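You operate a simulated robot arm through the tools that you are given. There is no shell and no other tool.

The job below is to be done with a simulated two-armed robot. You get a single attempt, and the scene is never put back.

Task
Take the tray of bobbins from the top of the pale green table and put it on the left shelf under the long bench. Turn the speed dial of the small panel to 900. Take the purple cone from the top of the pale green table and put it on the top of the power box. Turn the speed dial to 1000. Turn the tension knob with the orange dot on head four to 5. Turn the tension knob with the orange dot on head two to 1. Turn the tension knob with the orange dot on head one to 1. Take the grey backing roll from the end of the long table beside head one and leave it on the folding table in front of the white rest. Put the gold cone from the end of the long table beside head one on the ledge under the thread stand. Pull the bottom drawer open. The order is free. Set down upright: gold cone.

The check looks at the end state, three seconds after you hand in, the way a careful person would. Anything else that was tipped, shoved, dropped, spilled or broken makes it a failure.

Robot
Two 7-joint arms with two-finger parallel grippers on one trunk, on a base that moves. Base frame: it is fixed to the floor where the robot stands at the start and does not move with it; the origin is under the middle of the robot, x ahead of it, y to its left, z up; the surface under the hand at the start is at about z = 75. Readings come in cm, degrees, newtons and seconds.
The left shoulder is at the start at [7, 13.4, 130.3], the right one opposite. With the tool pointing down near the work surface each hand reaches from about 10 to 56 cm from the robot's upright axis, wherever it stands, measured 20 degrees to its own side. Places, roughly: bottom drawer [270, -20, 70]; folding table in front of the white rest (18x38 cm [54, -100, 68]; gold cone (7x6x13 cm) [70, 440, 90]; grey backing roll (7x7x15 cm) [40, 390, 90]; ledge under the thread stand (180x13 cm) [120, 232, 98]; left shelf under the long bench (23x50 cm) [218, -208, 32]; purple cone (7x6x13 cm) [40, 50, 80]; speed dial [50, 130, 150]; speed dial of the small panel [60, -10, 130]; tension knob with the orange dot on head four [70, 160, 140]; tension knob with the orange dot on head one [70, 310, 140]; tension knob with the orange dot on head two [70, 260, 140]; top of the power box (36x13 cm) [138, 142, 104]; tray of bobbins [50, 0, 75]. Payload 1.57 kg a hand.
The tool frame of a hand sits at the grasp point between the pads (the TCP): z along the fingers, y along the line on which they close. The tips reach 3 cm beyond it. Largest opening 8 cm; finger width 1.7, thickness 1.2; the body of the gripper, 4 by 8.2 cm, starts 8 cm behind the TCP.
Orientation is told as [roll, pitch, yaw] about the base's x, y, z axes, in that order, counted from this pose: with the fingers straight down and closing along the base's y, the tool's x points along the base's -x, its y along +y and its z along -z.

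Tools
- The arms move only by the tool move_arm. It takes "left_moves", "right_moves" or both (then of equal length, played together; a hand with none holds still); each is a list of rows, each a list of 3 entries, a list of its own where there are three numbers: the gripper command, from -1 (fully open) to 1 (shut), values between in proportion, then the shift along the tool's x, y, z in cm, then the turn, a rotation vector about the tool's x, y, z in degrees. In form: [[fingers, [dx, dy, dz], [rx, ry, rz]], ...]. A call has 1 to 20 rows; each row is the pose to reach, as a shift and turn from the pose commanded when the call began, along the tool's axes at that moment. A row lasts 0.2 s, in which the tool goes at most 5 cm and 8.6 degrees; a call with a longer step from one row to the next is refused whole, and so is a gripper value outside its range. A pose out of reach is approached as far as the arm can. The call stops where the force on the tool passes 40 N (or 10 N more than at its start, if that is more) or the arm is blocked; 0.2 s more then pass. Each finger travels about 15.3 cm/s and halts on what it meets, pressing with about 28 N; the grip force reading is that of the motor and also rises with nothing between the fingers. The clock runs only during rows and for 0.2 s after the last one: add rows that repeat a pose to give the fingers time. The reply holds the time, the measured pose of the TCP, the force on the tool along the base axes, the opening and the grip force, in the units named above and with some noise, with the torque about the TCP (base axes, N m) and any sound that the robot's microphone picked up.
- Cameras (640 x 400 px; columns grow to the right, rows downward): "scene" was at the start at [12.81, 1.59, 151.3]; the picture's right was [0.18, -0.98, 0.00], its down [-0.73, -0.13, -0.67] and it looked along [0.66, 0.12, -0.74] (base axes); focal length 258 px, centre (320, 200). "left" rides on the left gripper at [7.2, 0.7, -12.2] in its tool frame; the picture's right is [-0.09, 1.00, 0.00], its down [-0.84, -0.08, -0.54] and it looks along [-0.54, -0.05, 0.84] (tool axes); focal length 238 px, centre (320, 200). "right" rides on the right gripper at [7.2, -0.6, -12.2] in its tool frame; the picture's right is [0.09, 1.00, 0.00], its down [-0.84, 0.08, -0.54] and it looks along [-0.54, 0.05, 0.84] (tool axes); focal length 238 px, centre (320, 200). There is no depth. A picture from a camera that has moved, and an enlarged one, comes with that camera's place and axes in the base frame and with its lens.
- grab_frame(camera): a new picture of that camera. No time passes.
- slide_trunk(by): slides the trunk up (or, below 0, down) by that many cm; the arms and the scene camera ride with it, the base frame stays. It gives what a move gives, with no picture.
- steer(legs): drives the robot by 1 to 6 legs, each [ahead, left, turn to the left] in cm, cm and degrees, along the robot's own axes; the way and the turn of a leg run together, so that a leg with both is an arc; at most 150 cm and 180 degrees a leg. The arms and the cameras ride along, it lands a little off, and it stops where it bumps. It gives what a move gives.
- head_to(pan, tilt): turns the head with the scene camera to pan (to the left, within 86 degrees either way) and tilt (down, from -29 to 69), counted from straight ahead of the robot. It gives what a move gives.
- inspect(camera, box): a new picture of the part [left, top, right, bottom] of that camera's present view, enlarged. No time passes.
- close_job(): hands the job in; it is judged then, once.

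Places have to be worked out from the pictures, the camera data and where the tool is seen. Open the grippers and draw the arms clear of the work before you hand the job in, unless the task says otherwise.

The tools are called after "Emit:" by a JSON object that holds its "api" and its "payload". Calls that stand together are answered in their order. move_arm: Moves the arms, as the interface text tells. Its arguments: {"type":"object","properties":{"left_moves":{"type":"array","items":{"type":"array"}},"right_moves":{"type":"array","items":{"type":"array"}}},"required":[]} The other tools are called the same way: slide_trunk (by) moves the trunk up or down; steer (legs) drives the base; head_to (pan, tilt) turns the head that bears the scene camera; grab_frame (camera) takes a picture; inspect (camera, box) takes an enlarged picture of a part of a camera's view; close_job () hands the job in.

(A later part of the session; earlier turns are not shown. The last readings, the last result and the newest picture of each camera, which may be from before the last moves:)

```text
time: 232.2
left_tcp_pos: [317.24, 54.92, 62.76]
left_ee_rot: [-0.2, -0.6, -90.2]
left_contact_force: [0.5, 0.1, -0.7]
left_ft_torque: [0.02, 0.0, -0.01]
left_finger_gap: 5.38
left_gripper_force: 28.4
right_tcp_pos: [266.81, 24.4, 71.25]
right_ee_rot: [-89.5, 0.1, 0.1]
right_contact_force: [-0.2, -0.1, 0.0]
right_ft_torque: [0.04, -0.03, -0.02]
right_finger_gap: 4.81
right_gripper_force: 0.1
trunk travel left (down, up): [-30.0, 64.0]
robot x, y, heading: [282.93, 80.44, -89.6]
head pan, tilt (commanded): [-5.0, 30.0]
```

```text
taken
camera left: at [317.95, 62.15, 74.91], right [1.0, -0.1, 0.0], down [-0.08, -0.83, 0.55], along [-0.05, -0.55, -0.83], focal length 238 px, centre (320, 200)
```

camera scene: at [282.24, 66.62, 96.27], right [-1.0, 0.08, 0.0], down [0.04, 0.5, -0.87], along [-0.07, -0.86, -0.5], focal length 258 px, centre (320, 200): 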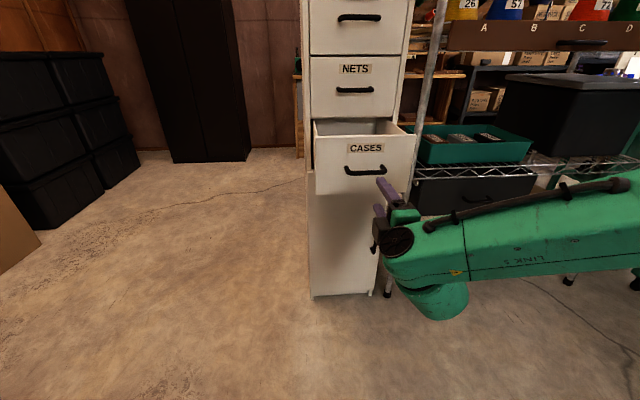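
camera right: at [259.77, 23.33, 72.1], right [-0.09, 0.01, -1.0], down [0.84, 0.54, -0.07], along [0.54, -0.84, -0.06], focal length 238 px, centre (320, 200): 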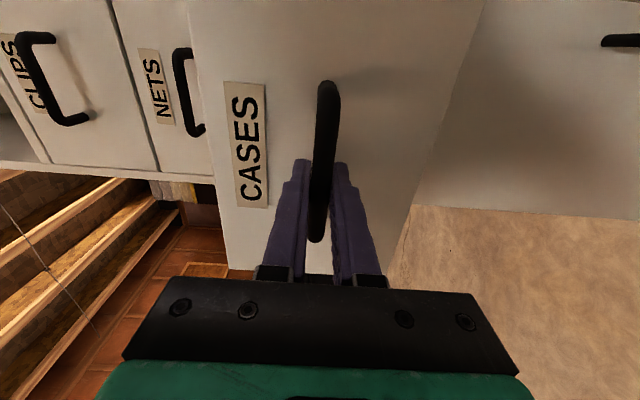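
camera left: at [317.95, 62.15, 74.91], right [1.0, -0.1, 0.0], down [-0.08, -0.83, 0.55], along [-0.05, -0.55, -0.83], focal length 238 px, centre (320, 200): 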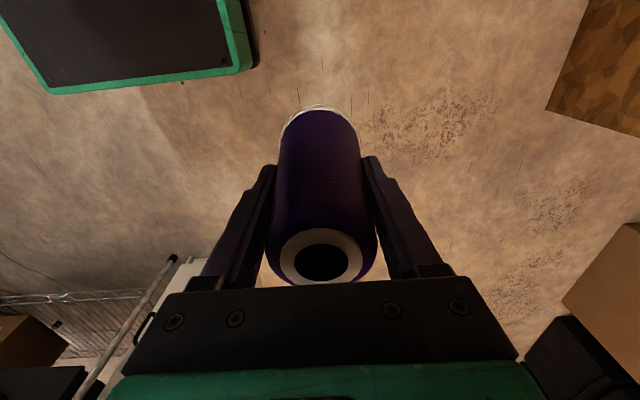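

The drawer stays open. I return the right hand to fingers-down, raise the trunk, and turn west toward the power box.

Emit:
{"api": "move_arm", "payload": {"right_moves": [[0, [0, 0, 0], [0, 0, 7.5]], [0, [0, 0, 0], [0, 0, 15]], [0, [0, 0, 0], [0, 0, 22.5]], [0, [0, 0, 0], [0, 0, 30]], [0, [0, 0, 0], [0, 0, 37.5]], [0, [0, 0, 0], [0, 0, 45]], [0, [0, 0, 0], [0, 0, 52.5]], [0, [0, 0, 0], [0, 0, 60]], [0, [0, 0, 0], [0, 0, 67.5]], [0, [0, 0, 0], [0, 0, 75]], [0, [0, 0, 0], [0, 0, 82.5]], [0, [0, 0, 0], [0, 0, 90]], [0, [0, 0, 0], [0, 0, 90]]]}}

Emit:
{"api": "move_arm", "payload": {"right_moves": [[0, [-0.4, 0, -1], [0, 7.5, 0]], [0, [-0.8, 0, -2], [0, 15, 0]], [0, [-1.2, 0, -3], [0, 22.5, 0]], [0, [-1.6, 0, -4], [0, 30, 0]], [0, [-2, 0, -5], [0, 37.5, 0]], [0, [-2.4, 0, -6], [0, 45, 0]], [0, [-2.8, 0, -7], [0, 52.5, 0]], [0, [-3.2, 0, -8], [0, 60, 0]], [0, [-3.6, 0, -9], [0, 67.5, 0]], [0, [-4, 0, -10], [0, 75, 0]], [0, [-4.4, 0, -11], [0, 82.5, 0]], [0, [-4.8, 0, -12], [0, 90, 0]], [0, [-4.8, 0, -12], [0, 90, 0]]]}}

Emit:
{"api": "slide_trunk", "payload": {"by": 40}}

Emit:
{"api": "steer", "payload": {"legs": [[0, 0, -60]]}}

Emit:
{"api": "head_to", "payload": {"pan": 0, "tilt": 20}}

Emit:
{"api": "grab_frame", "payload": {"camera": "scene"}}

```text
time: 234.9
left_tcp_pos: [317.06, 54.81, 62.86]
left_ee_rot: [-0.1, -0.5, -90.3]
left_contact_force: [0.1, 0.5, -1.2]
left_ft_torque: [0.05, 0.0, 0.0]
left_finger_gap: 5.35
left_gripper_force: 27.9
right_tcp_pos: [266.8, 24.38, 71.21]
right_ee_rot: [2.1, -89.5, -92.1]
right_contact_force: [0.6, 0.6, -0.7]
right_ft_torque: [0.0, 0.03, 0.0]
right_finger_gap: 3.98
right_gripper_force: 0.0
trunk travel left (down, up): [-30.0, 64.0]
robot x, y, heading: [282.95, 80.43, -89.5]
head pan, tilt (commanded): [-5.0, 30.0]
```

```text
time: 237.8
left_tcp_pos: [317.18, 54.76, 62.72]
left_ee_rot: [-0.1, -0.4, -90.2]
left_contact_force: [-0.9, -0.7, -1.9]
left_ft_torque: [0.02, 0.0, -0.02]
left_finger_gap: 5.31
left_gripper_force: 28.1
right_tcp_pos: [267.03, 36.35, 76.25]
right_ee_rot: [0.0, 0.6, -90.0]
right_contact_force: [-0.5, 0.7, 0.1]
right_ft_torque: [-0.01, -0.03, 0.03]
right_finger_gap: 4.0
right_gripper_force: 0.0
trunk travel left (down, up): [-30.0, 64.0]
robot x, y, heading: [283.1, 80.17, -89.7]
head pan, tilt (commanded): [-5.0, 30.0]
```

```text
time: 241.6
left_tcp_pos: [317.18, 54.88, 102.63]
left_ee_rot: [-0.1, -0.5, -90.2]
left_contact_force: [-0.3, 0.0, -1.2]
left_ft_torque: [0.01, 0.0, -0.01]
left_finger_gap: 5.25
left_gripper_force: 28.3
right_tcp_pos: [266.93, 36.37, 116.31]
right_ee_rot: [-0.1, 0.5, -90.2]
right_contact_force: [-0.6, 0.3, -0.7]
right_ft_torque: [-0.01, 0.04, -0.01]
right_finger_gap: 4.0
right_gripper_force: 0.0
trunk travel left (down, up): [-70.0, 24.0]
robot x, y, heading: [283.24, 80.77, -89.8]
head pan, tilt (commanded): [-5.0, 30.0]
```

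```text
time: 244.6
left_tcp_pos: [278.89, 37.79, 102.78]
left_ee_rot: [-0.1, -0.5, -148.9]
left_contact_force: [-0.4, -0.5, -2.0]
left_ft_torque: [0.01, 0.03, 0.0]
left_finger_gap: 5.23
left_gripper_force: 28.0
right_tcp_pos: [236.85, 71.09, 116.17]
right_ee_rot: [-0.1, 0.4, -148.7]
right_contact_force: [0.3, 0.0, -0.3]
right_ft_torque: [0.02, 0.01, -0.01]
right_finger_gap: 3.99
right_gripper_force: 0.0
trunk travel left (down, up): [-70.0, 24.0]
robot x, y, heading: [282.82, 80.39, -148.1]
head pan, tilt (commanded): [-5.0, 30.0]
```

```text
time: 245.3
left_tcp_pos: [278.82, 37.8, 102.77]
left_ee_rot: [-0.1, -0.4, -148.9]
left_contact_force: [-0.2, 0.0, -1.6]
left_ft_torque: [0.03, -0.01, 0.01]
left_finger_gap: 5.22
left_gripper_force: 27.8
right_tcp_pos: [236.92, 71.04, 116.27]
right_ee_rot: [-0.1, 0.4, -148.7]
right_contact_force: [0.2, -0.2, 0.0]
right_ft_torque: [0.05, -0.03, -0.01]
right_finger_gap: 4.0
right_gripper_force: 0.0
trunk travel left (down, up): [-70.0, 24.0]
robot x, y, heading: [282.72, 80.09, -148.3]
head pan, tilt (commanded): [0.0, 20.0]
```

```text
taken
camera scene: at [270.73, 73.02, 137.86], right [-0.53, 0.85, 0.0], down [0.29, 0.18, -0.94], along [-0.8, -0.49, -0.34], focal length 258 px, centre (320, 200)
```

scene: 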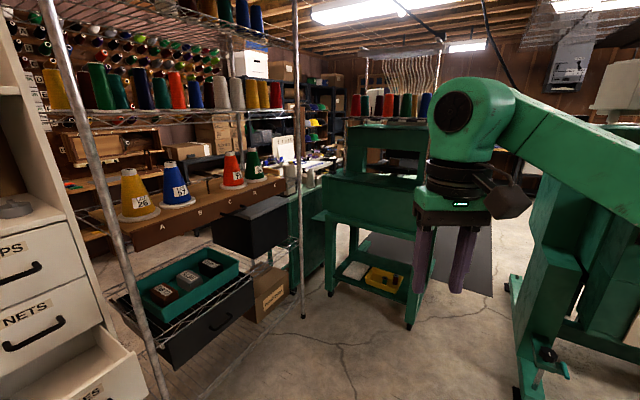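

The gap is now 5.2; I inspect the cone from the head camera and the wrist camera.

Emit:
{"api": "head_to", "payload": {"pan": 60, "tilt": 45}}

Emit:
{"api": "grab_frame", "payload": {"camera": "scene"}}

Emit:
{"api": "inspect", "payload": {"camera": "left", "box": [220, 80, 420, 300]}}

```text
time: 246.6
left_tcp_pos: [278.97, 37.8, 102.78]
left_ee_rot: [-0.1, -0.6, -148.9]
left_contact_force: [0.1, -0.5, -2.5]
left_ft_torque: [-0.01, 0.01, 0.02]
left_finger_gap: 5.23
left_gripper_force: 28.0
right_tcp_pos: [236.83, 71.07, 116.33]
right_ee_rot: [-0.1, 0.5, -148.7]
right_contact_force: [-0.4, 0.4, 0.7]
right_ft_torque: [0.01, 0.03, -0.02]
right_finger_gap: 4.02
right_gripper_force: 0.1
trunk travel left (down, up): [-70.0, 24.0]
robot x, y, heading: [282.6, 80.33, -148.0]
head pan, tilt (commanded): [60.0, 45.0]
```

```text
taken
camera scene: at [278.89, 69.78, 134.0], right [-1.0, -0.03, 0.0], down [-0.02, 0.71, -0.71], along [0.02, -0.71, -0.71], focal length 258 px, centre (320, 200)
```

scene: 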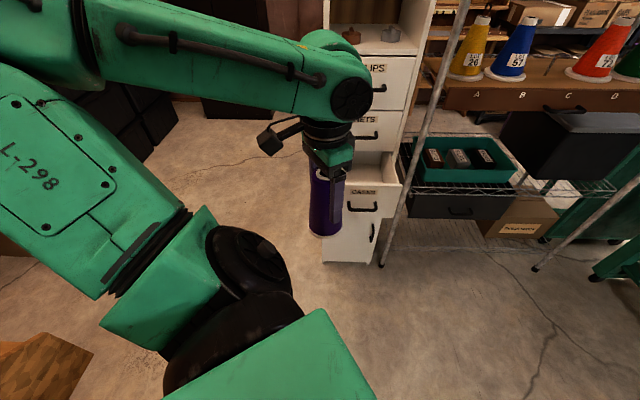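

```text
1.82 times, centred on (320, 190) of left
camera zoom: at [285.56, 40.98, 114.89], right [0.44, -0.9, 0.0], down [-0.75, -0.36, 0.55], along [-0.49, -0.24, -0.84], focal length 433 px, centre (320, 218)
```

zoom: 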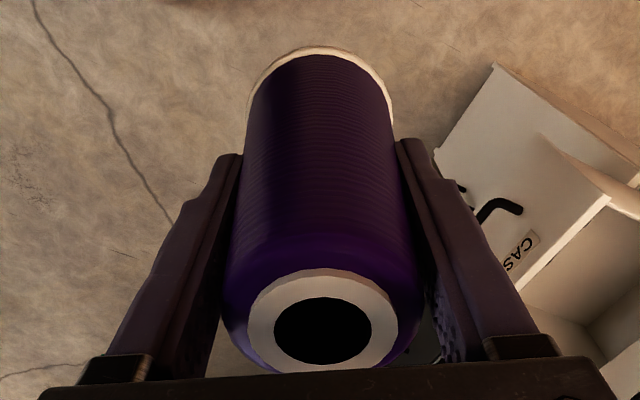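

The cone hasn't slipped visibly. I look for the power box, to my right.

Emit:
{"api": "head_to", "payload": {"pan": -55, "tilt": 15}}

Emit:
{"api": "grab_frame", "payload": {"camera": "scene"}}

Emit:
{"api": "inspect", "payload": {"camera": "scene", "box": [200, 120, 440, 280]}}

```text
time: 248.5
left_tcp_pos: [278.78, 37.89, 102.73]
left_ee_rot: [-0.1, -0.5, -148.9]
left_contact_force: [-0.8, -0.3, -1.4]
left_ft_torque: [-0.03, 0.0, 0.01]
left_finger_gap: 5.18
left_gripper_force: 28.2
right_tcp_pos: [236.8, 71.03, 116.27]
right_ee_rot: [-0.1, 0.5, -148.8]
right_contact_force: [0.2, -0.5, 0.9]
right_ft_torque: [0.0, 0.0, 0.0]
right_finger_gap: 4.0
right_gripper_force: 0.1
trunk travel left (down, up): [-70.0, 24.0]
robot x, y, heading: [283.04, 80.62, -148.3]
head pan, tilt (commanded): [-55.0, 15.0]
```

```text
taken
camera scene: at [270.07, 81.59, 138.68], right [0.39, 0.92, 0.0], down [0.24, -0.1, -0.97], along [-0.89, 0.38, -0.26], focal length 258 px, centre (320, 200)
```

scene: 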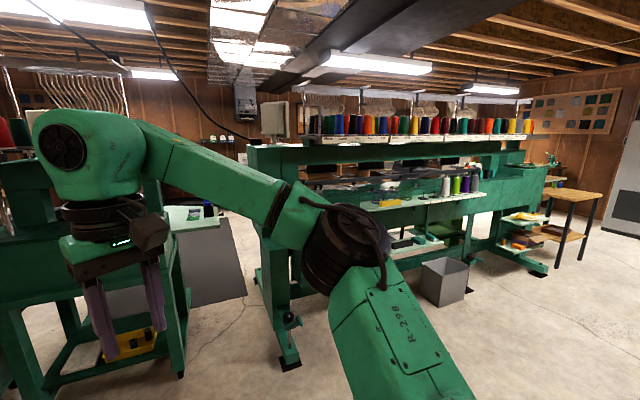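

```text
2.50 times, centred on (320, 200) of scene
camera zoom: at [270.07, 81.59, 138.68], right [0.39, 0.92, 0.0], down [0.24, -0.1, -0.97], along [-0.89, 0.38, -0.26], focal length 645 px, centre (320, 200)
```

zoom: 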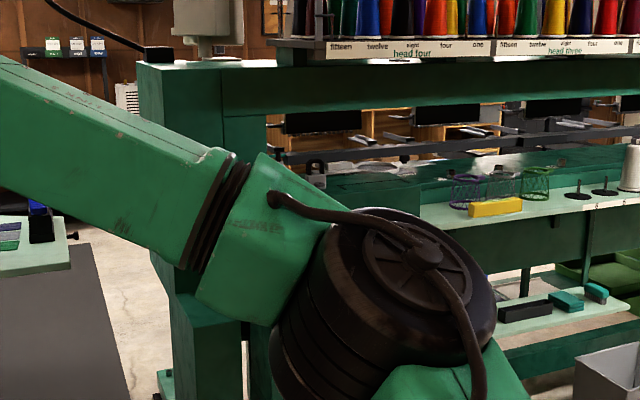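

I can see the machine's back: power box at the left end, ledge with spools along it. I drive to face it from behind at about (200, 165).

Emit:
{"api": "steer", "payload": {"legs": [[0, 0, -31.7], [60, 0, 0], [20, -82, 0]]}}

Emit:
{"api": "head_to", "payload": {"pan": 10, "tilt": 25}}

Emit:
{"api": "grab_frame", "payload": {"camera": "scene"}}

```text
time: 257.5
left_tcp_pos: [176.51, 126.2, 102.73]
left_ee_rot: [0.0, -0.7, -179.3]
left_contact_force: [0.4, 0.1, -1.4]
left_ft_torque: [0.01, -0.03, -0.01]
left_finger_gap: 5.2
left_gripper_force: 28.0
right_tcp_pos: [157.04, 176.13, 116.34]
right_ee_rot: [-0.1, 0.4, -179.1]
right_contact_force: [-0.6, -1.2, 0.2]
right_ft_torque: [0.0, 0.02, -0.01]
right_finger_gap: 4.01
right_gripper_force: 0.1
trunk travel left (down, up): [-70.0, 24.0]
robot x, y, heading: [201.41, 161.01, -178.7]
head pan, tilt (commanded): [-55.0, 15.0]
```

```text
time: 258.9
left_tcp_pos: [176.37, 126.26, 102.78]
left_ee_rot: [0.0, -0.5, -179.2]
left_contact_force: [0.7, 0.0, -1.8]
left_ft_torque: [-0.02, 0.0, -0.03]
left_finger_gap: 5.21
left_gripper_force: 27.9
right_tcp_pos: [156.91, 176.05, 116.24]
right_ee_rot: [0.0, 0.5, -179.1]
right_contact_force: [0.2, -0.8, -1.3]
right_ft_torque: [0.01, 0.01, 0.0]
right_finger_gap: 4.0
right_gripper_force: 0.0
trunk travel left (down, up): [-70.0, 24.0]
robot x, y, heading: [201.26, 160.64, -178.7]
head pan, tilt (commanded): [10.0, 25.0]
```

```text
taken
camera scene: at [187.34, 159.11, 137.05], right [-0.2, 0.98, 0.0], down [0.41, 0.08, -0.91], along [-0.89, -0.18, -0.42], focal length 258 px, centre (320, 200)
```

scene: 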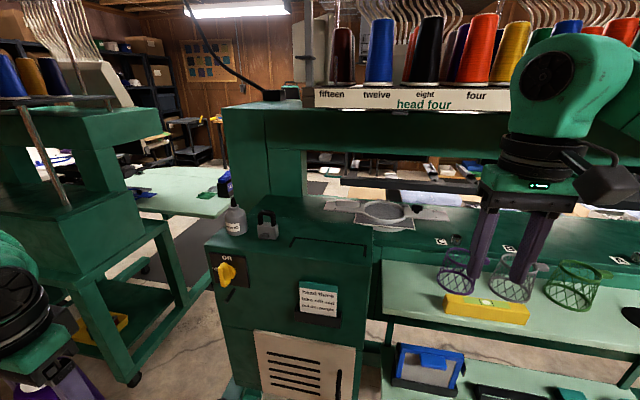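

Clear view: the power box top spans y 124–161 at x 132–145 (z 104), with an oil bottle and a padlock on the left part; the right part (y ≈ 152) is free. I raise the trunk, retract the right hand, and bring the cone forward.

Emit:
{"api": "slide_trunk", "payload": {"by": 20}}

Emit:
{"api": "move_arm", "payload": {"left_moves": [[1, [-2, -1.5, 0], [0, 0, 0]], [1, [-4.5, -3.4, 0], [0, 0, 0]], [1, [-7, -5.2, 0], [0, 0, 0]], [1, [-9.5, -7.1, 0], [0, 0, 0]], [1, [-12, -9, 0], [0, 0, 0]], [1, [-14.5, -10.9, 0], [0, 0, 0]], [1, [-17, -12.8, 0], [0, 0, 0]], [1, [-19, -14.3, 0], [0, 0, 0]], [1, [-20, -15, 0], [0, 0, 0]], [1, [-20, -15, 0], [0, 0, 0]]], "right_moves": [[0, [1.5, 0, 0], [0, 0, 0]], [0, [3, 0, 0], [0, 0, 0]], [0, [4.5, 0, 0], [0, 0, 0]], [0, [6, 0, 0], [0, 0, 0]], [0, [7.5, 0, 0], [0, 0, 0]], [0, [9, 0, 0], [0, 0, 0]], [0, [10.5, 0, 0], [0, 0, 0]], [0, [12, 0, 0], [0, 0, 0]], [0, [12, 0, 0], [0, 0, 0]], [0, [12, 0, 0], [0, 0, 0]]]}}

Emit:
{"api": "grab_frame", "payload": {"camera": "scene"}}

Emit:
{"api": "grab_frame", "payload": {"camera": "left"}}

```text
time: 261.1
left_tcp_pos: [176.32, 126.2, 122.73]
left_ee_rot: [-0.2, -0.5, -179.3]
left_contact_force: [-1.2, -0.3, -1.3]
left_ft_torque: [0.0, 0.0, 0.0]
left_finger_gap: 5.22
left_gripper_force: 27.7
right_tcp_pos: [156.85, 176.19, 136.11]
right_ee_rot: [-0.1, 0.4, -179.1]
right_contact_force: [0.3, 0.4, -0.6]
right_ft_torque: [0.0, 0.0, -0.01]
right_finger_gap: 3.99
right_gripper_force: 0.0
trunk travel left (down, up): [-90.0, 4.0]
robot x, y, heading: [201.32, 160.6, -178.7]
head pan, tilt (commanded): [10.0, 25.0]
```

```text
time: 263.3
left_tcp_pos: [156.09, 140.87, 123.07]
left_ee_rot: [-0.2, -0.5, -179.2]
left_contact_force: [0.3, 0.5, -1.9]
left_ft_torque: [0.01, -0.02, -0.01]
left_finger_gap: 5.16
left_gripper_force: 27.4
right_tcp_pos: [168.86, 176.31, 136.36]
right_ee_rot: [-0.1, 0.5, -179.1]
right_contact_force: [-1.1, -0.6, -0.2]
right_ft_torque: [0.0, 0.0, -0.04]
right_finger_gap: 4.0
right_gripper_force: 0.0
trunk travel left (down, up): [-90.0, 4.0]
robot x, y, heading: [201.38, 160.7, -178.8]
head pan, tilt (commanded): [10.0, 25.0]
```

```text
taken
camera scene: at [187.33, 159.06, 157.05], right [-0.2, 0.98, 0.0], down [0.41, 0.08, -0.91], along [-0.89, -0.18, -0.42], focal length 258 px, centre (320, 200)
```

scene: 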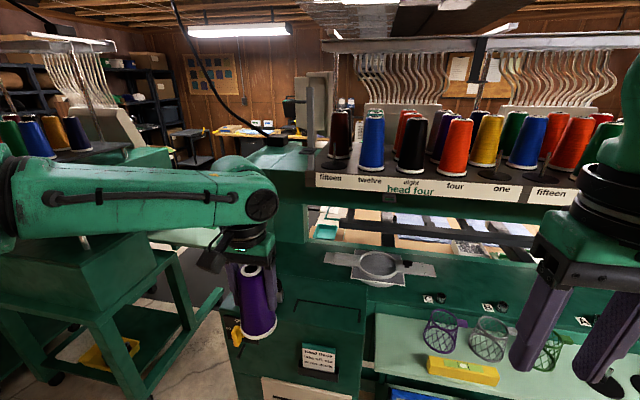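

```text
taken
camera left: at [163.59, 140.27, 135.1], right [-0.08, -1.0, 0.0], down [-0.83, 0.07, 0.55], along [-0.55, 0.04, -0.84], focal length 238 px, centre (320, 200)
```

left: 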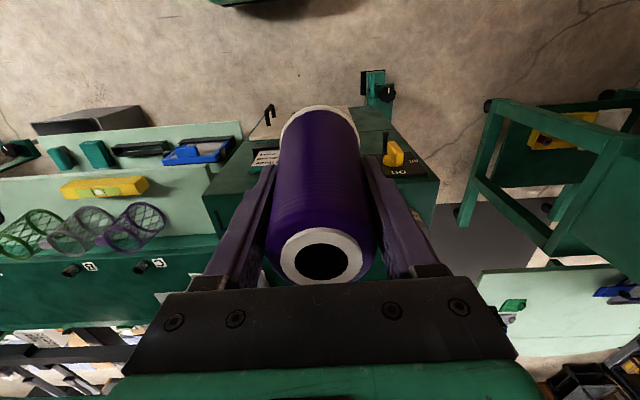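

Now I strafe 11 cm right and go 17 cm ahead so the cone is above the free spot [138.6, 152].

Emit:
{"api": "steer", "payload": {"legs": [[0, -11.2, 0], [17.3, 0, 0]]}}

Emit:
{"api": "grab_frame", "payload": {"camera": "scene"}}

Emit:
{"api": "grab_frame", "payload": {"camera": "left"}}

```text
time: 265.5
left_tcp_pos: [139.06, 151.75, 123.26]
left_ee_rot: [-0.1, -0.7, -179.2]
left_contact_force: [-0.5, 0.0, -0.7]
left_ft_torque: [-0.01, 0.07, -0.01]
left_finger_gap: 5.19
left_gripper_force: 28.0
right_tcp_pos: [151.77, 187.0, 136.44]
right_ee_rot: [0.0, 0.3, -178.9]
right_contact_force: [-0.4, 0.3, 0.9]
right_ft_torque: [-0.01, 0.01, -0.01]
right_finger_gap: 4.0
right_gripper_force: 0.0
trunk travel left (down, up): [-90.0, 4.0]
robot x, y, heading: [183.77, 171.58, -178.4]
head pan, tilt (commanded): [10.0, 25.0]
```

```text
taken
camera scene: at [170.22, 169.9, 157.1], right [-0.2, 0.98, 0.0], down [0.41, 0.08, -0.91], along [-0.89, -0.18, -0.42], focal length 258 px, centre (320, 200)
```

scene: 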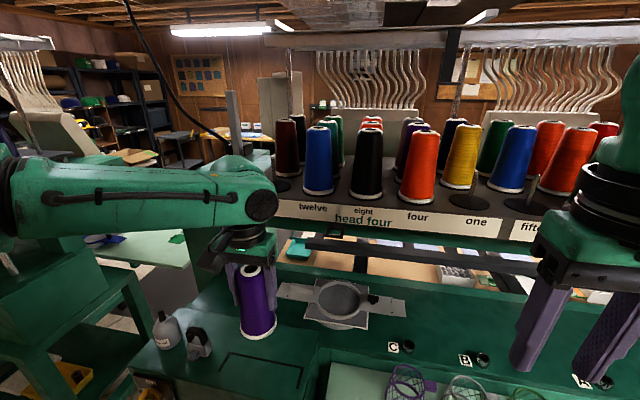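

```text
taken
camera left: at [146.46, 151.05, 135.26], right [-0.08, -1.0, 0.0], down [-0.83, 0.06, 0.55], along [-0.55, 0.04, -0.83], focal length 238 px, centre (320, 200)
```

left: 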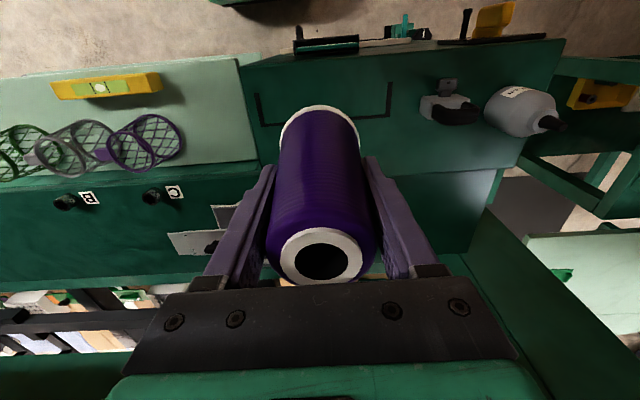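

The cone is above the free area. I lower 10.5 cm, then finish in small steps with force checks.

Emit:
{"api": "move_arm", "payload": {"left_moves": [[1, [0.3, 0, 2], [0, 0, 0]], [1, [0.3, 0, 4.5], [0, 0, 0]], [1, [0.3, 0, 7], [0, 0, 0]], [1, [0.3, 0, 9], [0, 0, 0]], [1, [0.3, 0, 10.3], [0, 0, 0]], [1, [0.3, 0, 10.3], [0, 0, 0]]]}}

Emit:
{"api": "inspect", "payload": {"camera": "scene", "box": [120, 220, 340, 400]}}

```text
time: 266.9
left_tcp_pos: [138.89, 151.62, 112.78]
left_ee_rot: [-0.1, -0.5, -179.2]
left_contact_force: [-0.3, -0.1, -1.7]
left_ft_torque: [0.01, -0.04, 0.0]
left_finger_gap: 5.21
left_gripper_force: 27.9
right_tcp_pos: [151.3, 187.04, 136.43]
right_ee_rot: [-0.1, 0.6, -179.0]
right_contact_force: [-0.3, 0.4, -0.6]
right_ft_torque: [-0.01, -0.01, -0.01]
right_finger_gap: 4.01
right_gripper_force: 0.0
trunk travel left (down, up): [-90.0, 4.0]
robot x, y, heading: [183.89, 171.7, -178.7]
head pan, tilt (commanded): [10.0, 25.0]
```

```text
2.22 times, centred on (230, 310) of scene
camera zoom: at [169.74, 169.84, 157.05], right [-0.2, 0.98, 0.0], down [0.41, 0.08, -0.91], along [-0.89, -0.18, -0.42], focal length 573 px, centre (520, -44)
```

zoom: 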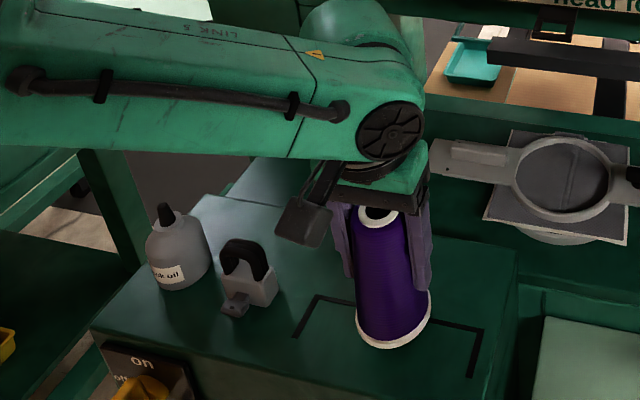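

Just above the surface. I lower another 1.2 cm and check.

Emit:
{"api": "move_arm", "payload": {"left_moves": [[1, [0, 0, 0.4], [0, 0, 0]], [1, [0, 0, 0.8], [0, 0, 0]], [1, [0, 0, 1.2], [0, 0, 0]], [1, [0, 0, 1.2], [0, 0, 0]]]}}

```text
time: 267.9
left_tcp_pos: [138.76, 151.65, 111.46]
left_ee_rot: [-0.1, -0.5, -179.1]
left_contact_force: [0.1, 0.3, -1.9]
left_ft_torque: [-0.02, 0.02, 0.02]
left_finger_gap: 5.18
left_gripper_force: 27.8
right_tcp_pos: [151.27, 186.91, 136.2]
right_ee_rot: [-0.2, 0.5, -179.0]
right_contact_force: [0.1, 0.6, -0.8]
right_ft_torque: [0.01, 0.0, 0.0]
right_finger_gap: 4.01
right_gripper_force: 0.1
trunk travel left (down, up): [-90.0, 4.0]
robot x, y, heading: [183.81, 171.75, -178.5]
head pan, tilt (commanded): [10.0, 25.0]
```

No contact yet; a further 4 mm.

Emit:
{"api": "move_arm", "payload": {"left_moves": [[1, [0, 0, 0.2], [0, 0, 0]], [1, [0, 0, 0.4], [0, 0, 0]], [1, [0, 0, 0.4], [0, 0, 0]]]}}

Emit:
{"api": "inspect", "payload": {"camera": "scene", "box": [180, 260, 300, 360]}}

```text
time: 268.7
left_tcp_pos: [138.89, 151.67, 111.07]
left_ee_rot: [-0.1, -0.5, -179.1]
left_contact_force: [0.2, -0.4, -1.2]
left_ft_torque: [0.0, 0.0, 0.0]
left_finger_gap: 5.18
left_gripper_force: 28.2
right_tcp_pos: [151.36, 187.01, 136.37]
right_ee_rot: [-0.1, 0.5, -179.1]
right_contact_force: [0.5, 0.1, -0.1]
right_ft_torque: [0.0, 0.0, -0.01]
right_finger_gap: 4.0
right_gripper_force: 0.1
trunk travel left (down, up): [-90.0, 4.0]
robot x, y, heading: [183.79, 171.6, -178.4]
head pan, tilt (commanded): [10.0, 25.0]
```

```text
4.00 times, centred on (240, 310) of scene
camera zoom: at [169.71, 169.84, 157.05], right [-0.2, 0.98, 0.0], down [0.41, 0.08, -0.91], along [-0.89, -0.18, -0.42], focal length 1032 px, centre (640, -240)
```

zoom: 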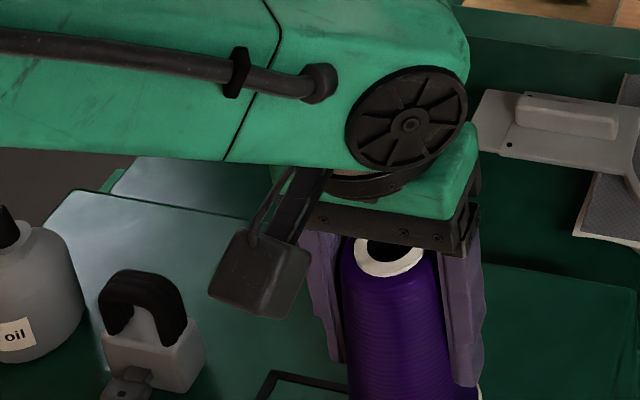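

Emit:
{"api": "move_arm", "payload": {"left_moves": [[1, [0, 0, 0.2], [0, 0, 0]], [1, [0, 0, 0.4], [0, 0, 0]], [1, [0, 0, 0.4], [0, 0, 0]]]}}

```text
time: 269.5
left_tcp_pos: [138.78, 151.67, 110.62]
left_ee_rot: [-0.1, -0.4, -179.2]
left_contact_force: [0.3, 0.5, -1.7]
left_ft_torque: [0.01, 0.02, -0.02]
left_finger_gap: 5.17
left_gripper_force: 28.5
right_tcp_pos: [151.27, 186.94, 136.34]
right_ee_rot: [-0.1, 0.5, -179.1]
right_contact_force: [0.1, -0.9, -0.6]
right_ft_torque: [0.02, 0.01, -0.01]
right_finger_gap: 4.02
right_gripper_force: 0.1
trunk travel left (down, up): [-90.0, 4.0]
robot x, y, heading: [183.98, 171.57, -178.3]
head pan, tilt (commanded): [10.0, 25.0]
```

Still no contact; I continue in 3 mm steps.

Emit:
{"api": "move_arm", "payload": {"left_moves": [[1, [0, 0, 0.15], [0, 0, 0]], [1, [0, 0, 0.3], [0, 0, 0]], [1, [0, 0, 0.3], [0, 0, 0]]]}}

Emit:
{"api": "inspect", "payload": {"camera": "scene", "box": [180, 290, 320, 390]}}

```text
time: 270.3
left_tcp_pos: [138.91, 151.67, 110.59]
left_ee_rot: [-0.1, -0.7, -179.2]
left_contact_force: [-0.6, -2.4, 9.4]
left_ft_torque: [-0.54, 0.19, -0.01]
left_finger_gap: 5.21
left_gripper_force: 27.8
right_tcp_pos: [151.54, 187.13, 136.34]
right_ee_rot: [-0.1, 0.4, -178.9]
right_contact_force: [-0.7, -0.4, 0.0]
right_ft_torque: [-0.01, 0.0, 0.0]
right_finger_gap: 4.0
right_gripper_force: 0.0
trunk travel left (down, up): [-90.0, 4.0]
robot x, y, heading: [183.61, 171.16, -178.4]
head pan, tilt (commanded): [10.0, 25.0]
```

```text
4.00 times, centred on (250, 340) of scene
camera zoom: at [169.93, 169.88, 157.09], right [-0.2, 0.98, 0.0], down [0.41, 0.08, -0.91], along [-0.89, -0.18, -0.42], focal length 1032 px, centre (600, -360)
```

zoom: 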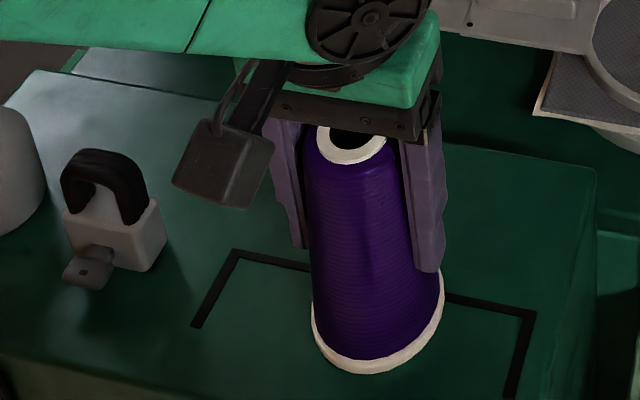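

Contact made (9.4 N) and the cone stands upright. I ease 1 mm and open slowly.

Emit:
{"api": "move_arm", "payload": {"left_moves": [[1, [0, 0, -0.15], [0, 0, 0]], [0.2, [0, 0, -0.15], [0, 0, 0]], [-0.2, [0, 0, -0.15], [0, 0, 0]], [-0.5, [0, 0, -0.15], [0, 0, 0]], [-0.8, [0, 0, -0.15], [0, 0, 0]], [-0.8, [0, 0, -0.15], [0, 0, 0]]]}}

Emit:
{"api": "inspect", "payload": {"camera": "scene", "box": [180, 290, 320, 390]}}

Emit:
{"api": "grab_frame", "payload": {"camera": "left"}}

```text
time: 271.7
left_tcp_pos: [138.88, 151.72, 110.61]
left_ee_rot: [-0.2, -0.5, -179.1]
left_contact_force: [-0.4, 0.4, 0.0]
left_ft_torque: [0.0, -0.01, -0.01]
left_finger_gap: 7.22
left_gripper_force: 0.1
right_tcp_pos: [151.34, 186.98, 136.35]
right_ee_rot: [-0.1, 0.6, -179.0]
right_contact_force: [0.2, -0.2, -0.2]
right_ft_torque: [-0.01, -0.02, -0.01]
right_finger_gap: 4.01
right_gripper_force: 0.0
trunk travel left (down, up): [-90.0, 4.0]
robot x, y, heading: [183.69, 171.49, -178.7]
head pan, tilt (commanded): [10.0, 25.0]
```

```text
4.00 times, centred on (250, 340) of scene
camera zoom: at [169.74, 169.85, 157.05], right [-0.2, 0.98, 0.0], down [0.41, 0.08, -0.91], along [-0.89, -0.18, -0.42], focal length 1032 px, centre (600, -360)
```

zoom: 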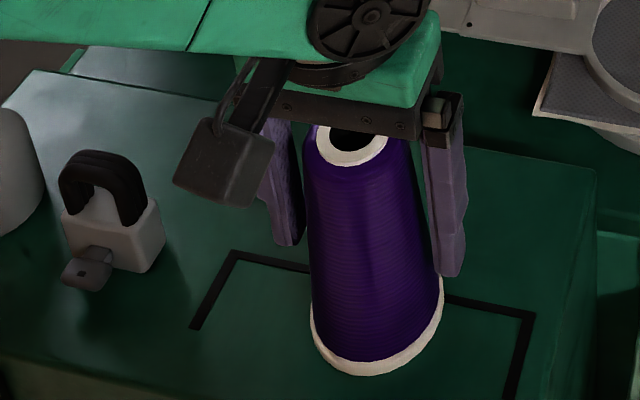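

```text
taken
camera left: at [146.2, 151.06, 122.67], right [-0.08, -1.0, 0.0], down [-0.83, 0.06, 0.55], along [-0.55, 0.04, -0.84], focal length 238 px, centre (320, 200)
```

left: 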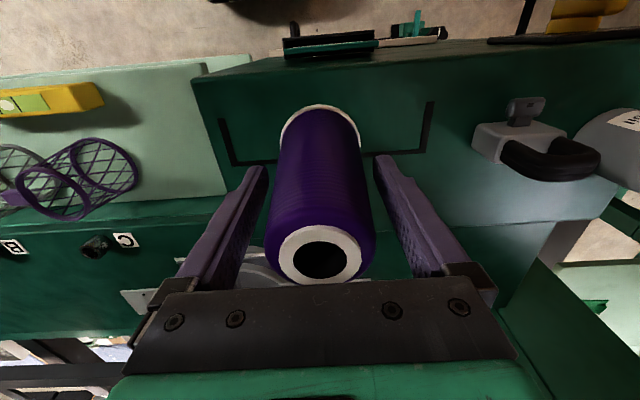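

The cone stands free within the marked area. I lift the left hand straight up.

Emit:
{"api": "move_arm", "payload": {"left_moves": [[-0.9, [0, 0, -1], [0, 0, 0]], [-0.9, [0, 0, -3], [0, 0, 0]], [-0.9, [0, 0, -6], [0, 0, 0]], [-0.9, [0, 0, -9], [0, 0, 0]], [-0.9, [0, 0, -12], [0, 0, 0]], [-0.9, [0, 0, -15], [0, 0, 0]], [-0.9, [0, 0, -15], [0, 0, 0]]]}}

Emit:
{"api": "grab_frame", "payload": {"camera": "left"}}

Emit:
{"api": "grab_frame", "payload": {"camera": "scene"}}

```text
time: 273.3
left_tcp_pos: [138.86, 151.66, 125.64]
left_ee_rot: [-0.2, -0.5, -179.0]
left_contact_force: [0.6, -0.1, 0.5]
left_ft_torque: [0.01, 0.0, -0.02]
left_finger_gap: 7.61
left_gripper_force: 0.1
right_tcp_pos: [151.15, 187.04, 136.32]
right_ee_rot: [-0.1, 0.6, -178.9]
right_contact_force: [-0.2, 0.1, -0.2]
right_ft_torque: [0.03, -0.02, -0.01]
right_finger_gap: 4.01
right_gripper_force: 0.1
trunk travel left (down, up): [-90.0, 4.0]
robot x, y, heading: [183.77, 171.75, -178.5]
head pan, tilt (commanded): [10.0, 25.0]
```

```text
taken
camera left: at [146.25, 150.98, 137.75], right [-0.08, -1.0, 0.0], down [-0.83, 0.06, 0.55], along [-0.55, 0.04, -0.84], focal length 238 px, centre (320, 200)
```

left: 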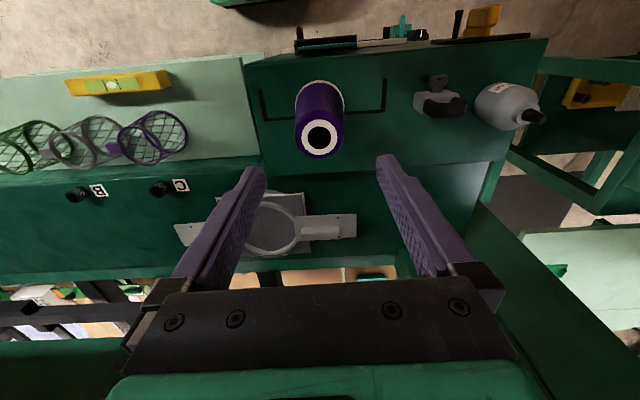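

```text
taken
camera scene: at [169.72, 169.85, 157.05], right [-0.2, 0.98, 0.0], down [0.41, 0.08, -0.91], along [-0.89, -0.18, -0.42], focal length 258 px, centre (320, 200)
```

scene: 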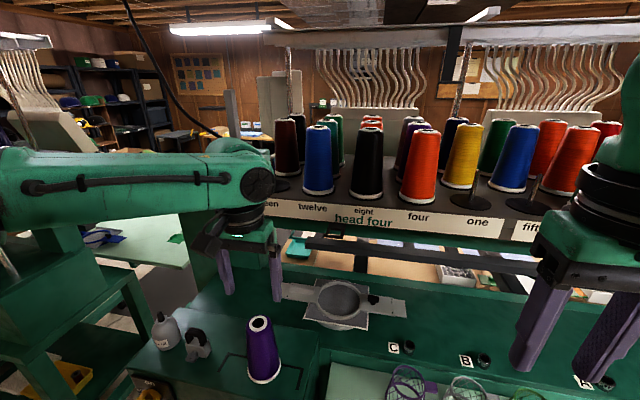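

The purple cone is placed. While here I survey the ledge under the thread stand for a free spot for the gold cone.

Emit:
{"api": "steer", "payload": {"legs": [[-25, 0, 0]]}}

Emit:
{"api": "head_to", "payload": {"pan": -35, "tilt": 25}}

Emit:
{"api": "grab_frame", "payload": {"camera": "scene"}}

Emit:
{"api": "inspect", "payload": {"camera": "scene", "box": [180, 120, 520, 320]}}

```text
time: 275.1
left_tcp_pos: [163.01, 152.52, 125.48]
left_ee_rot: [-0.1, -0.3, -179.2]
left_contact_force: [0.1, -0.3, -0.3]
left_ft_torque: [-0.01, -0.05, 0.01]
left_finger_gap: 7.59
left_gripper_force: 0.1
right_tcp_pos: [175.57, 187.68, 136.21]
right_ee_rot: [-0.1, 0.6, -179.2]
right_contact_force: [-0.3, 0.3, -0.8]
right_ft_torque: [0.0, -0.03, 0.0]
right_finger_gap: 3.98
right_gripper_force: 0.0
trunk travel left (down, up): [-90.0, 4.0]
robot x, y, heading: [208.47, 172.33, -178.8]
head pan, tilt (commanded): [10.0, 25.0]
```

```text
time: 276.3
left_tcp_pos: [163.41, 152.3, 125.56]
left_ee_rot: [-0.1, -0.6, -179.3]
left_contact_force: [-1.3, -0.5, -0.1]
left_ft_torque: [0.0, 0.02, 0.0]
left_finger_gap: 7.61
left_gripper_force: 0.1
right_tcp_pos: [175.88, 187.62, 136.38]
right_ee_rot: [-0.2, 0.5, -179.2]
right_contact_force: [0.0, 0.6, 0.3]
right_ft_torque: [0.0, -0.01, 0.01]
right_finger_gap: 3.98
right_gripper_force: 0.1
trunk travel left (down, up): [-90.0, 4.0]
robot x, y, heading: [208.22, 172.34, -178.7]
head pan, tilt (commanded): [-35.0, 25.0]
```

```text
taken
camera scene: at [195.62, 177.39, 157.05], right [0.55, 0.83, 0.0], down [0.35, -0.23, -0.91], along [-0.75, 0.5, -0.42], focal length 258 px, centre (320, 200)
```

scene: 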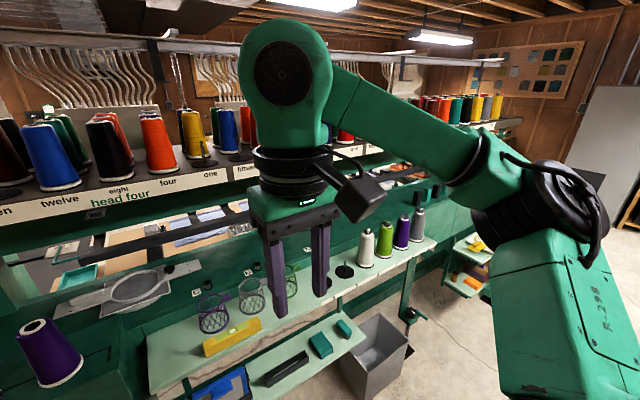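

```text
1.88 times, centred on (350, 220) of scene
camera zoom: at [195.62, 177.39, 157.05], right [0.55, 0.83, 0.0], down [0.35, -0.23, -0.91], along [-0.75, 0.5, -0.42], focal length 486 px, centre (264, 162)
```

zoom: 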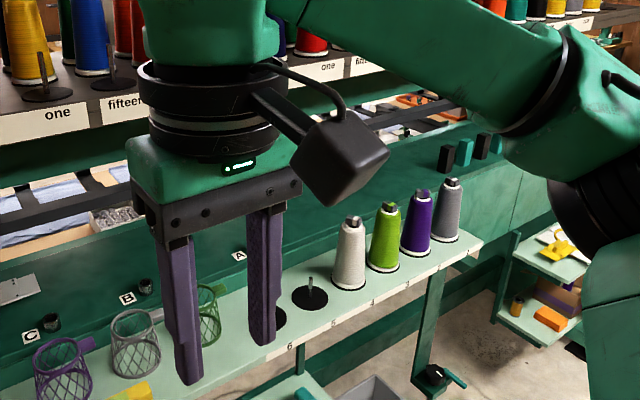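

The light-green spool shelf is at x ≈ 143; the ledge at x ≈ 120, z 98 must be the green beam top behind it. I move along to y ≈ 232 to look straight at it.

Emit:
{"api": "steer", "payload": {"legs": [[-10, 0, 0], [0, -66, 0]]}}

Emit:
{"api": "head_to", "payload": {"pan": 8, "tilt": 18}}

Emit:
{"api": "grab_frame", "payload": {"camera": "scene"}}

Emit:
{"api": "inspect", "payload": {"camera": "scene", "box": [160, 160, 480, 340]}}

```text
time: 280.6
left_tcp_pos: [171.93, 217.96, 125.58]
left_ee_rot: [-0.1, -0.5, -179.3]
left_contact_force: [0.2, 0.2, -0.3]
left_ft_torque: [0.03, -0.02, -0.03]
left_finger_gap: 7.62
left_gripper_force: 0.2
right_tcp_pos: [184.4, 253.32, 136.34]
right_ee_rot: [-0.2, 0.5, -179.2]
right_contact_force: [-0.4, -1.3, 0.3]
right_ft_torque: [0.02, 0.01, 0.03]
right_finger_gap: 4.01
right_gripper_force: 0.1
trunk travel left (down, up): [-90.0, 4.0]
robot x, y, heading: [216.73, 237.58, -178.7]
head pan, tilt (commanded): [-35.0, 25.0]
```

```text
time: 281.8
left_tcp_pos: [171.87, 218.12, 125.55]
left_ee_rot: [0.0, -0.5, -179.2]
left_contact_force: [-0.1, -0.2, -0.9]
left_ft_torque: [-0.01, 0.05, -0.03]
left_finger_gap: 7.61
left_gripper_force: 0.1
right_tcp_pos: [184.53, 253.45, 136.3]
right_ee_rot: [-0.1, 0.4, -179.2]
right_contact_force: [0.0, -0.4, -0.3]
right_ft_torque: [0.04, -0.02, 0.0]
right_finger_gap: 4.0
right_gripper_force: 0.2
trunk travel left (down, up): [-90.0, 4.0]
robot x, y, heading: [217.06, 237.79, -178.6]
head pan, tilt (commanded): [8.0, 18.0]
```

```text
taken
camera scene: at [202.67, 236.53, 158.19], right [-0.16, 0.99, 0.0], down [0.31, 0.05, -0.95], along [-0.94, -0.15, -0.31], focal length 258 px, centre (320, 200)
```

scene: 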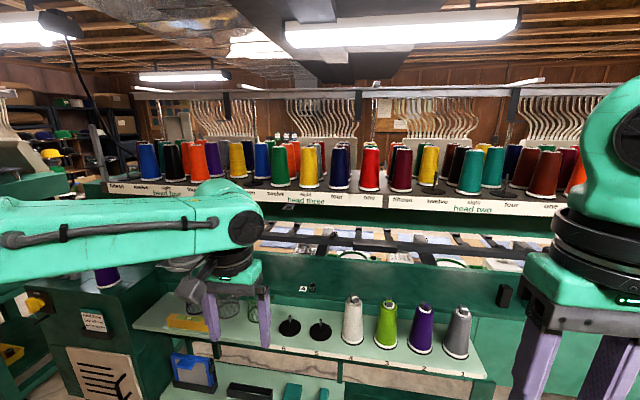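

```text
2.00 times, centred on (320, 250) of scene
camera zoom: at [202.67, 236.53, 158.19], right [-0.16, 0.99, 0.0], down [0.31, 0.05, -0.95], along [-0.94, -0.15, -0.31], focal length 516 px, centre (320, 100)
```

zoom: 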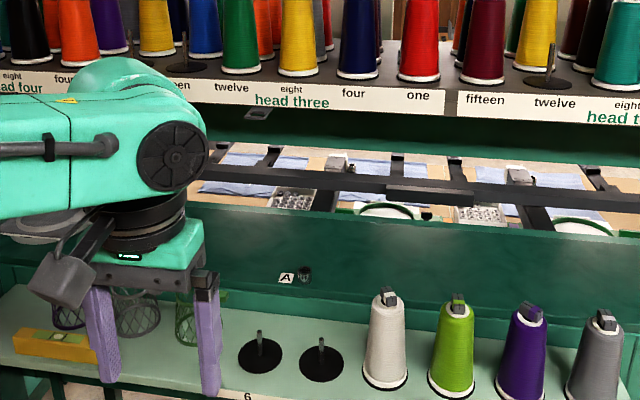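

The ledge is the dark-green beam (z ≈ 98) right below the thread stand; the spot near y ≈ 213 between pegs A and B looks free and reachable with a 60° pitched hand. Now I turn north and look at the way to the far end of the long table.

Emit:
{"api": "steer", "payload": {"legs": [[-15, 0, 0], [0, 0, -88]]}}

Emit:
{"api": "head_to", "payload": {"pan": 15, "tilt": 18}}

Emit:
{"api": "grab_frame", "payload": {"camera": "scene"}}

```text
time: 286.9
left_tcp_pos: [210.08, 282.27, 125.57]
left_ee_rot: [-0.1, -0.5, 93.1]
left_contact_force: [-0.2, -0.4, -0.5]
left_ft_torque: [-0.01, -0.02, -0.02]
left_finger_gap: 7.58
left_gripper_force: 0.0
right_tcp_pos: [245.96, 271.34, 136.29]
right_ee_rot: [-0.1, 0.5, 93.4]
right_contact_force: [-0.1, 0.4, 0.3]
right_ft_torque: [0.0, 0.03, 0.02]
right_finger_gap: 3.98
right_gripper_force: 0.2
trunk travel left (down, up): [-90.0, 4.0]
robot x, y, heading: [231.95, 238.21, 93.5]
head pan, tilt (commanded): [8.0, 18.0]
```

```text
time: 287.5
left_tcp_pos: [210.06, 282.31, 125.63]
left_ee_rot: [-0.1, -0.5, 93.3]
left_contact_force: [-0.3, -0.4, 0.3]
left_ft_torque: [-0.01, 0.01, -0.01]
left_finger_gap: 7.59
left_gripper_force: 0.0
right_tcp_pos: [245.98, 271.38, 136.26]
right_ee_rot: [-0.1, 0.5, 93.5]
right_contact_force: [-0.2, 0.4, -0.3]
right_ft_torque: [0.03, -0.03, 0.01]
right_finger_gap: 4.0
right_gripper_force: 0.0
trunk travel left (down, up): [-90.0, 4.0]
robot x, y, heading: [231.75, 238.0, 93.8]
head pan, tilt (commanded): [15.0, 18.0]
```

```text
taken
camera scene: at [228.63, 252.29, 158.19], right [0.95, 0.32, 0.0], down [0.1, -0.29, -0.95], along [-0.31, 0.9, -0.31], focal length 258 px, centre (320, 200)
```

scene: 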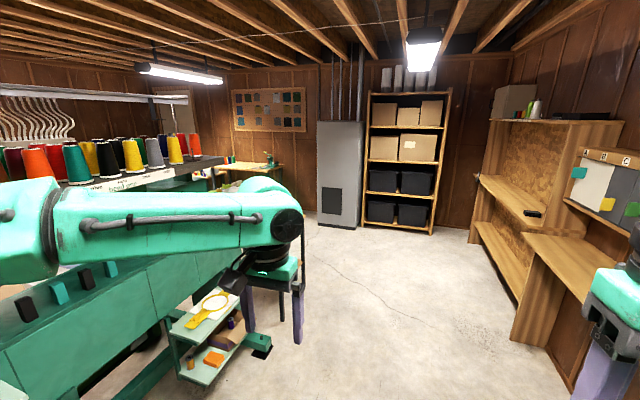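

Free floor ahead. I drive north 150 cm and look toward the end of the long table.

Emit:
{"api": "steer", "payload": {"legs": [[0, 0, -4], [150, 0, 0]]}}

Emit:
{"api": "head_to", "payload": {"pan": 65, "tilt": 20}}

Emit:
{"api": "grab_frame", "payload": {"camera": "scene"}}

```text
time: 295.4
left_tcp_pos: [213.59, 433.71, 125.52]
left_ee_rot: [-0.1, -0.6, 89.2]
left_contact_force: [0.5, -0.3, 0.4]
left_ft_torque: [0.01, 0.02, 0.01]
left_finger_gap: 7.58
left_gripper_force: 0.1
right_tcp_pos: [248.63, 420.23, 136.43]
right_ee_rot: [0.0, 0.4, 89.4]
right_contact_force: [-1.1, 0.2, -0.2]
right_ft_torque: [-0.01, -0.01, -0.01]
right_finger_gap: 3.99
right_gripper_force: 0.0
trunk travel left (down, up): [-90.0, 4.0]
robot x, y, heading: [232.19, 388.6, 90.0]
head pan, tilt (commanded): [15.0, 18.0]
```

```text
time: 296.6
left_tcp_pos: [213.58, 433.9, 125.64]
left_ee_rot: [-0.1, -0.5, 89.3]
left_contact_force: [-0.4, 0.2, -0.2]
left_ft_torque: [0.0, -0.03, 0.0]
left_finger_gap: 7.61
left_gripper_force: 0.0
right_tcp_pos: [248.56, 420.46, 136.25]
right_ee_rot: [-0.1, 0.5, 89.4]
right_contact_force: [0.3, 0.1, -0.1]
right_ft_torque: [0.0, 0.01, 0.0]
right_finger_gap: 4.01
right_gripper_force: 0.1
trunk travel left (down, up): [-90.0, 4.0]
robot x, y, heading: [232.2, 388.4, 90.0]
head pan, tilt (commanded): [65.0, 20.0]
```

```text
taken
camera scene: at [224.01, 397.58, 157.86], right [0.43, 0.91, 0.0], down [0.31, -0.15, -0.94], along [-0.85, 0.4, -0.34], focal length 258 px, centre (320, 200)
```

scene: 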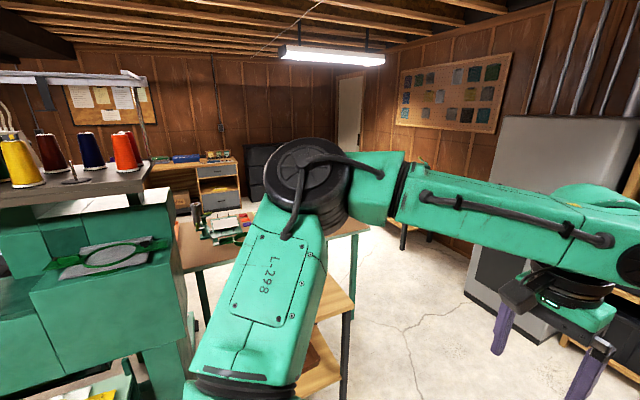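

I continue north and turn west to face the table's end.

Emit:
{"api": "steer", "payload": {"legs": [[75, 0, 0], [0, 0, 90]]}}

Emit:
{"api": "head_to", "payload": {"pan": 20, "tilt": 20}}

Emit:
{"api": "grab_frame", "payload": {"camera": "scene"}}

Emit:
{"api": "inspect", "payload": {"camera": "scene", "box": [200, 120, 460, 300]}}

```text
time: 304.5
left_tcp_pos: [186.63, 445.65, 125.57]
left_ee_rot: [-0.1, -0.5, 178.2]
left_contact_force: [-0.3, 1.2, -0.3]
left_ft_torque: [0.01, 0.01, -0.02]
left_finger_gap: 7.62
left_gripper_force: 0.2
right_tcp_pos: [200.7, 480.52, 136.31]
right_ee_rot: [-0.1, 0.5, 178.6]
right_contact_force: [0.1, -0.4, 0.6]
right_ft_torque: [0.01, 0.01, 0.0]
right_finger_gap: 3.97
right_gripper_force: 0.0
trunk travel left (down, up): [-90.0, 4.0]
robot x, y, heading: [232.43, 464.11, 179.1]
head pan, tilt (commanded): [65.0, 20.0]
```

```text
time: 305.6
left_tcp_pos: [186.62, 445.69, 125.62]
left_ee_rot: [-0.1, -0.5, 178.3]
left_contact_force: [0.2, 1.0, -0.1]
left_ft_torque: [0.01, 0.01, 0.01]
left_finger_gap: 7.59
left_gripper_force: 0.0
right_tcp_pos: [200.75, 480.52, 136.38]
right_ee_rot: [-0.1, 0.4, 178.5]
right_contact_force: [0.5, -0.6, 0.0]
right_ft_torque: [-0.01, 0.01, 0.01]
right_finger_gap: 3.99
right_gripper_force: 0.0
trunk travel left (down, up): [-90.0, 4.0]
robot x, y, heading: [232.27, 463.73, 178.9]
head pan, tilt (commanded): [20.0, 20.0]
```

```text
taken
camera scene: at [218.68, 460.91, 157.86], right [-0.32, 0.95, 0.0], down [0.32, 0.11, -0.94], along [-0.89, -0.31, -0.34], focal length 258 px, centre (320, 200)
```

scene: 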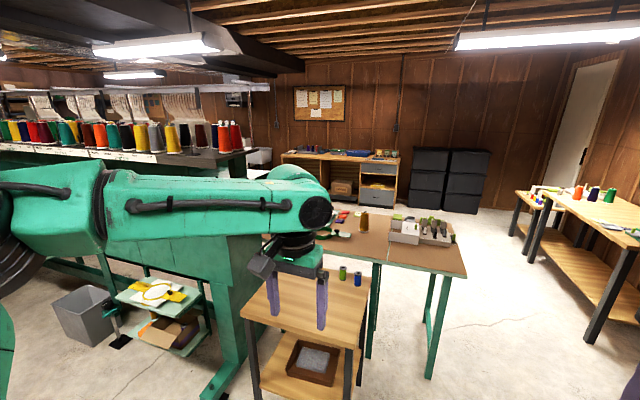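

```text
2.22 times, centred on (330, 210) of scene
camera zoom: at [218.68, 460.91, 157.86], right [-0.32, 0.95, 0.0], down [0.32, 0.11, -0.94], along [-0.89, -0.31, -0.34], focal length 573 px, centre (298, 178)
```

zoom: 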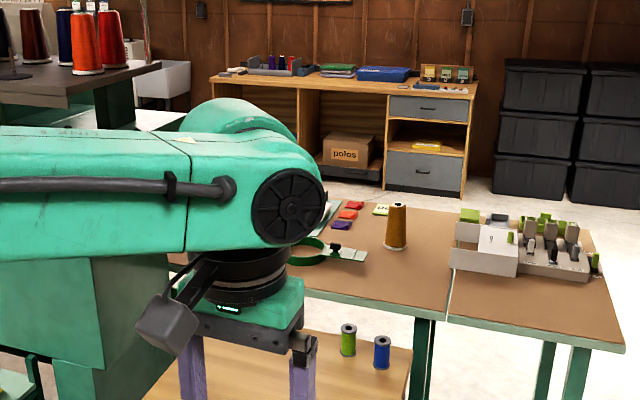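

I see the gold cone at ≈ [70, 439] on the long table's end (surface ≈ z 83). I'll reach it from this back side, beside the small wooden table, with the left hand; driving to (116, 478).

Emit:
{"api": "steer", "payload": {"legs": [[0, -15, 1], [70, 0, 0]]}}

Emit:
{"api": "head_to", "payload": {"pan": 15, "tilt": 40}}

Emit:
{"api": "grab_frame", "payload": {"camera": "scene"}}

```text
time: 310.4
left_tcp_pos: [116.07, 460.49, 125.69]
left_ee_rot: [-0.1, -0.6, 179.0]
left_contact_force: [-0.1, -0.3, 0.0]
left_ft_torque: [0.0, 0.01, 0.0]
left_finger_gap: 7.61
left_gripper_force: 0.1
right_tcp_pos: [129.83, 495.43, 136.39]
right_ee_rot: [-0.1, 0.4, 179.1]
right_contact_force: [-0.4, -0.5, -0.4]
right_ft_torque: [0.02, -0.02, 0.0]
right_finger_gap: 3.98
right_gripper_force: 0.0
trunk travel left (down, up): [-90.0, 4.0]
robot x, y, heading: [161.86, 478.72, 179.7]
head pan, tilt (commanded): [20.0, 20.0]
```

```text
time: 311.3
left_tcp_pos: [116.02, 460.47, 125.51]
left_ee_rot: [-0.1, -0.6, 178.9]
left_contact_force: [0.0, -0.3, 0.4]
left_ft_torque: [-0.02, -0.01, 0.02]
left_finger_gap: 7.63
left_gripper_force: 0.0
right_tcp_pos: [129.58, 495.36, 136.31]
right_ee_rot: [-0.1, 0.5, 179.1]
right_contact_force: [-0.2, -0.5, -0.6]
right_ft_torque: [0.03, 0.01, 0.0]
right_finger_gap: 3.98
right_gripper_force: 0.0
trunk travel left (down, up): [-90.0, 4.0]
robot x, y, heading: [161.63, 478.9, 179.4]
head pan, tilt (commanded): [15.0, 40.0]
```

```text
taken
camera scene: at [148.31, 477.06, 154.73], right [-0.25, 0.97, 0.0], down [0.62, 0.16, -0.77], along [-0.74, -0.19, -0.64], focal length 258 px, centre (320, 200)
```

scene: 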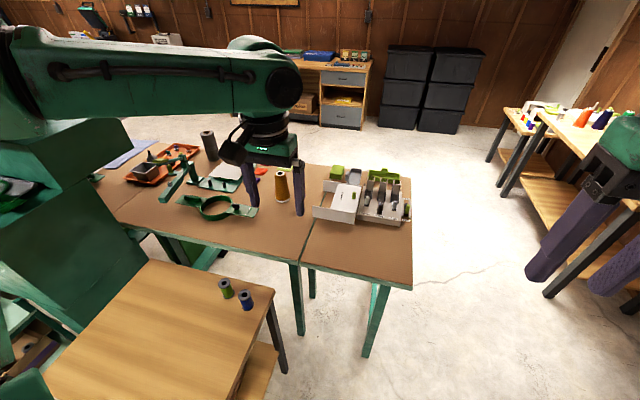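

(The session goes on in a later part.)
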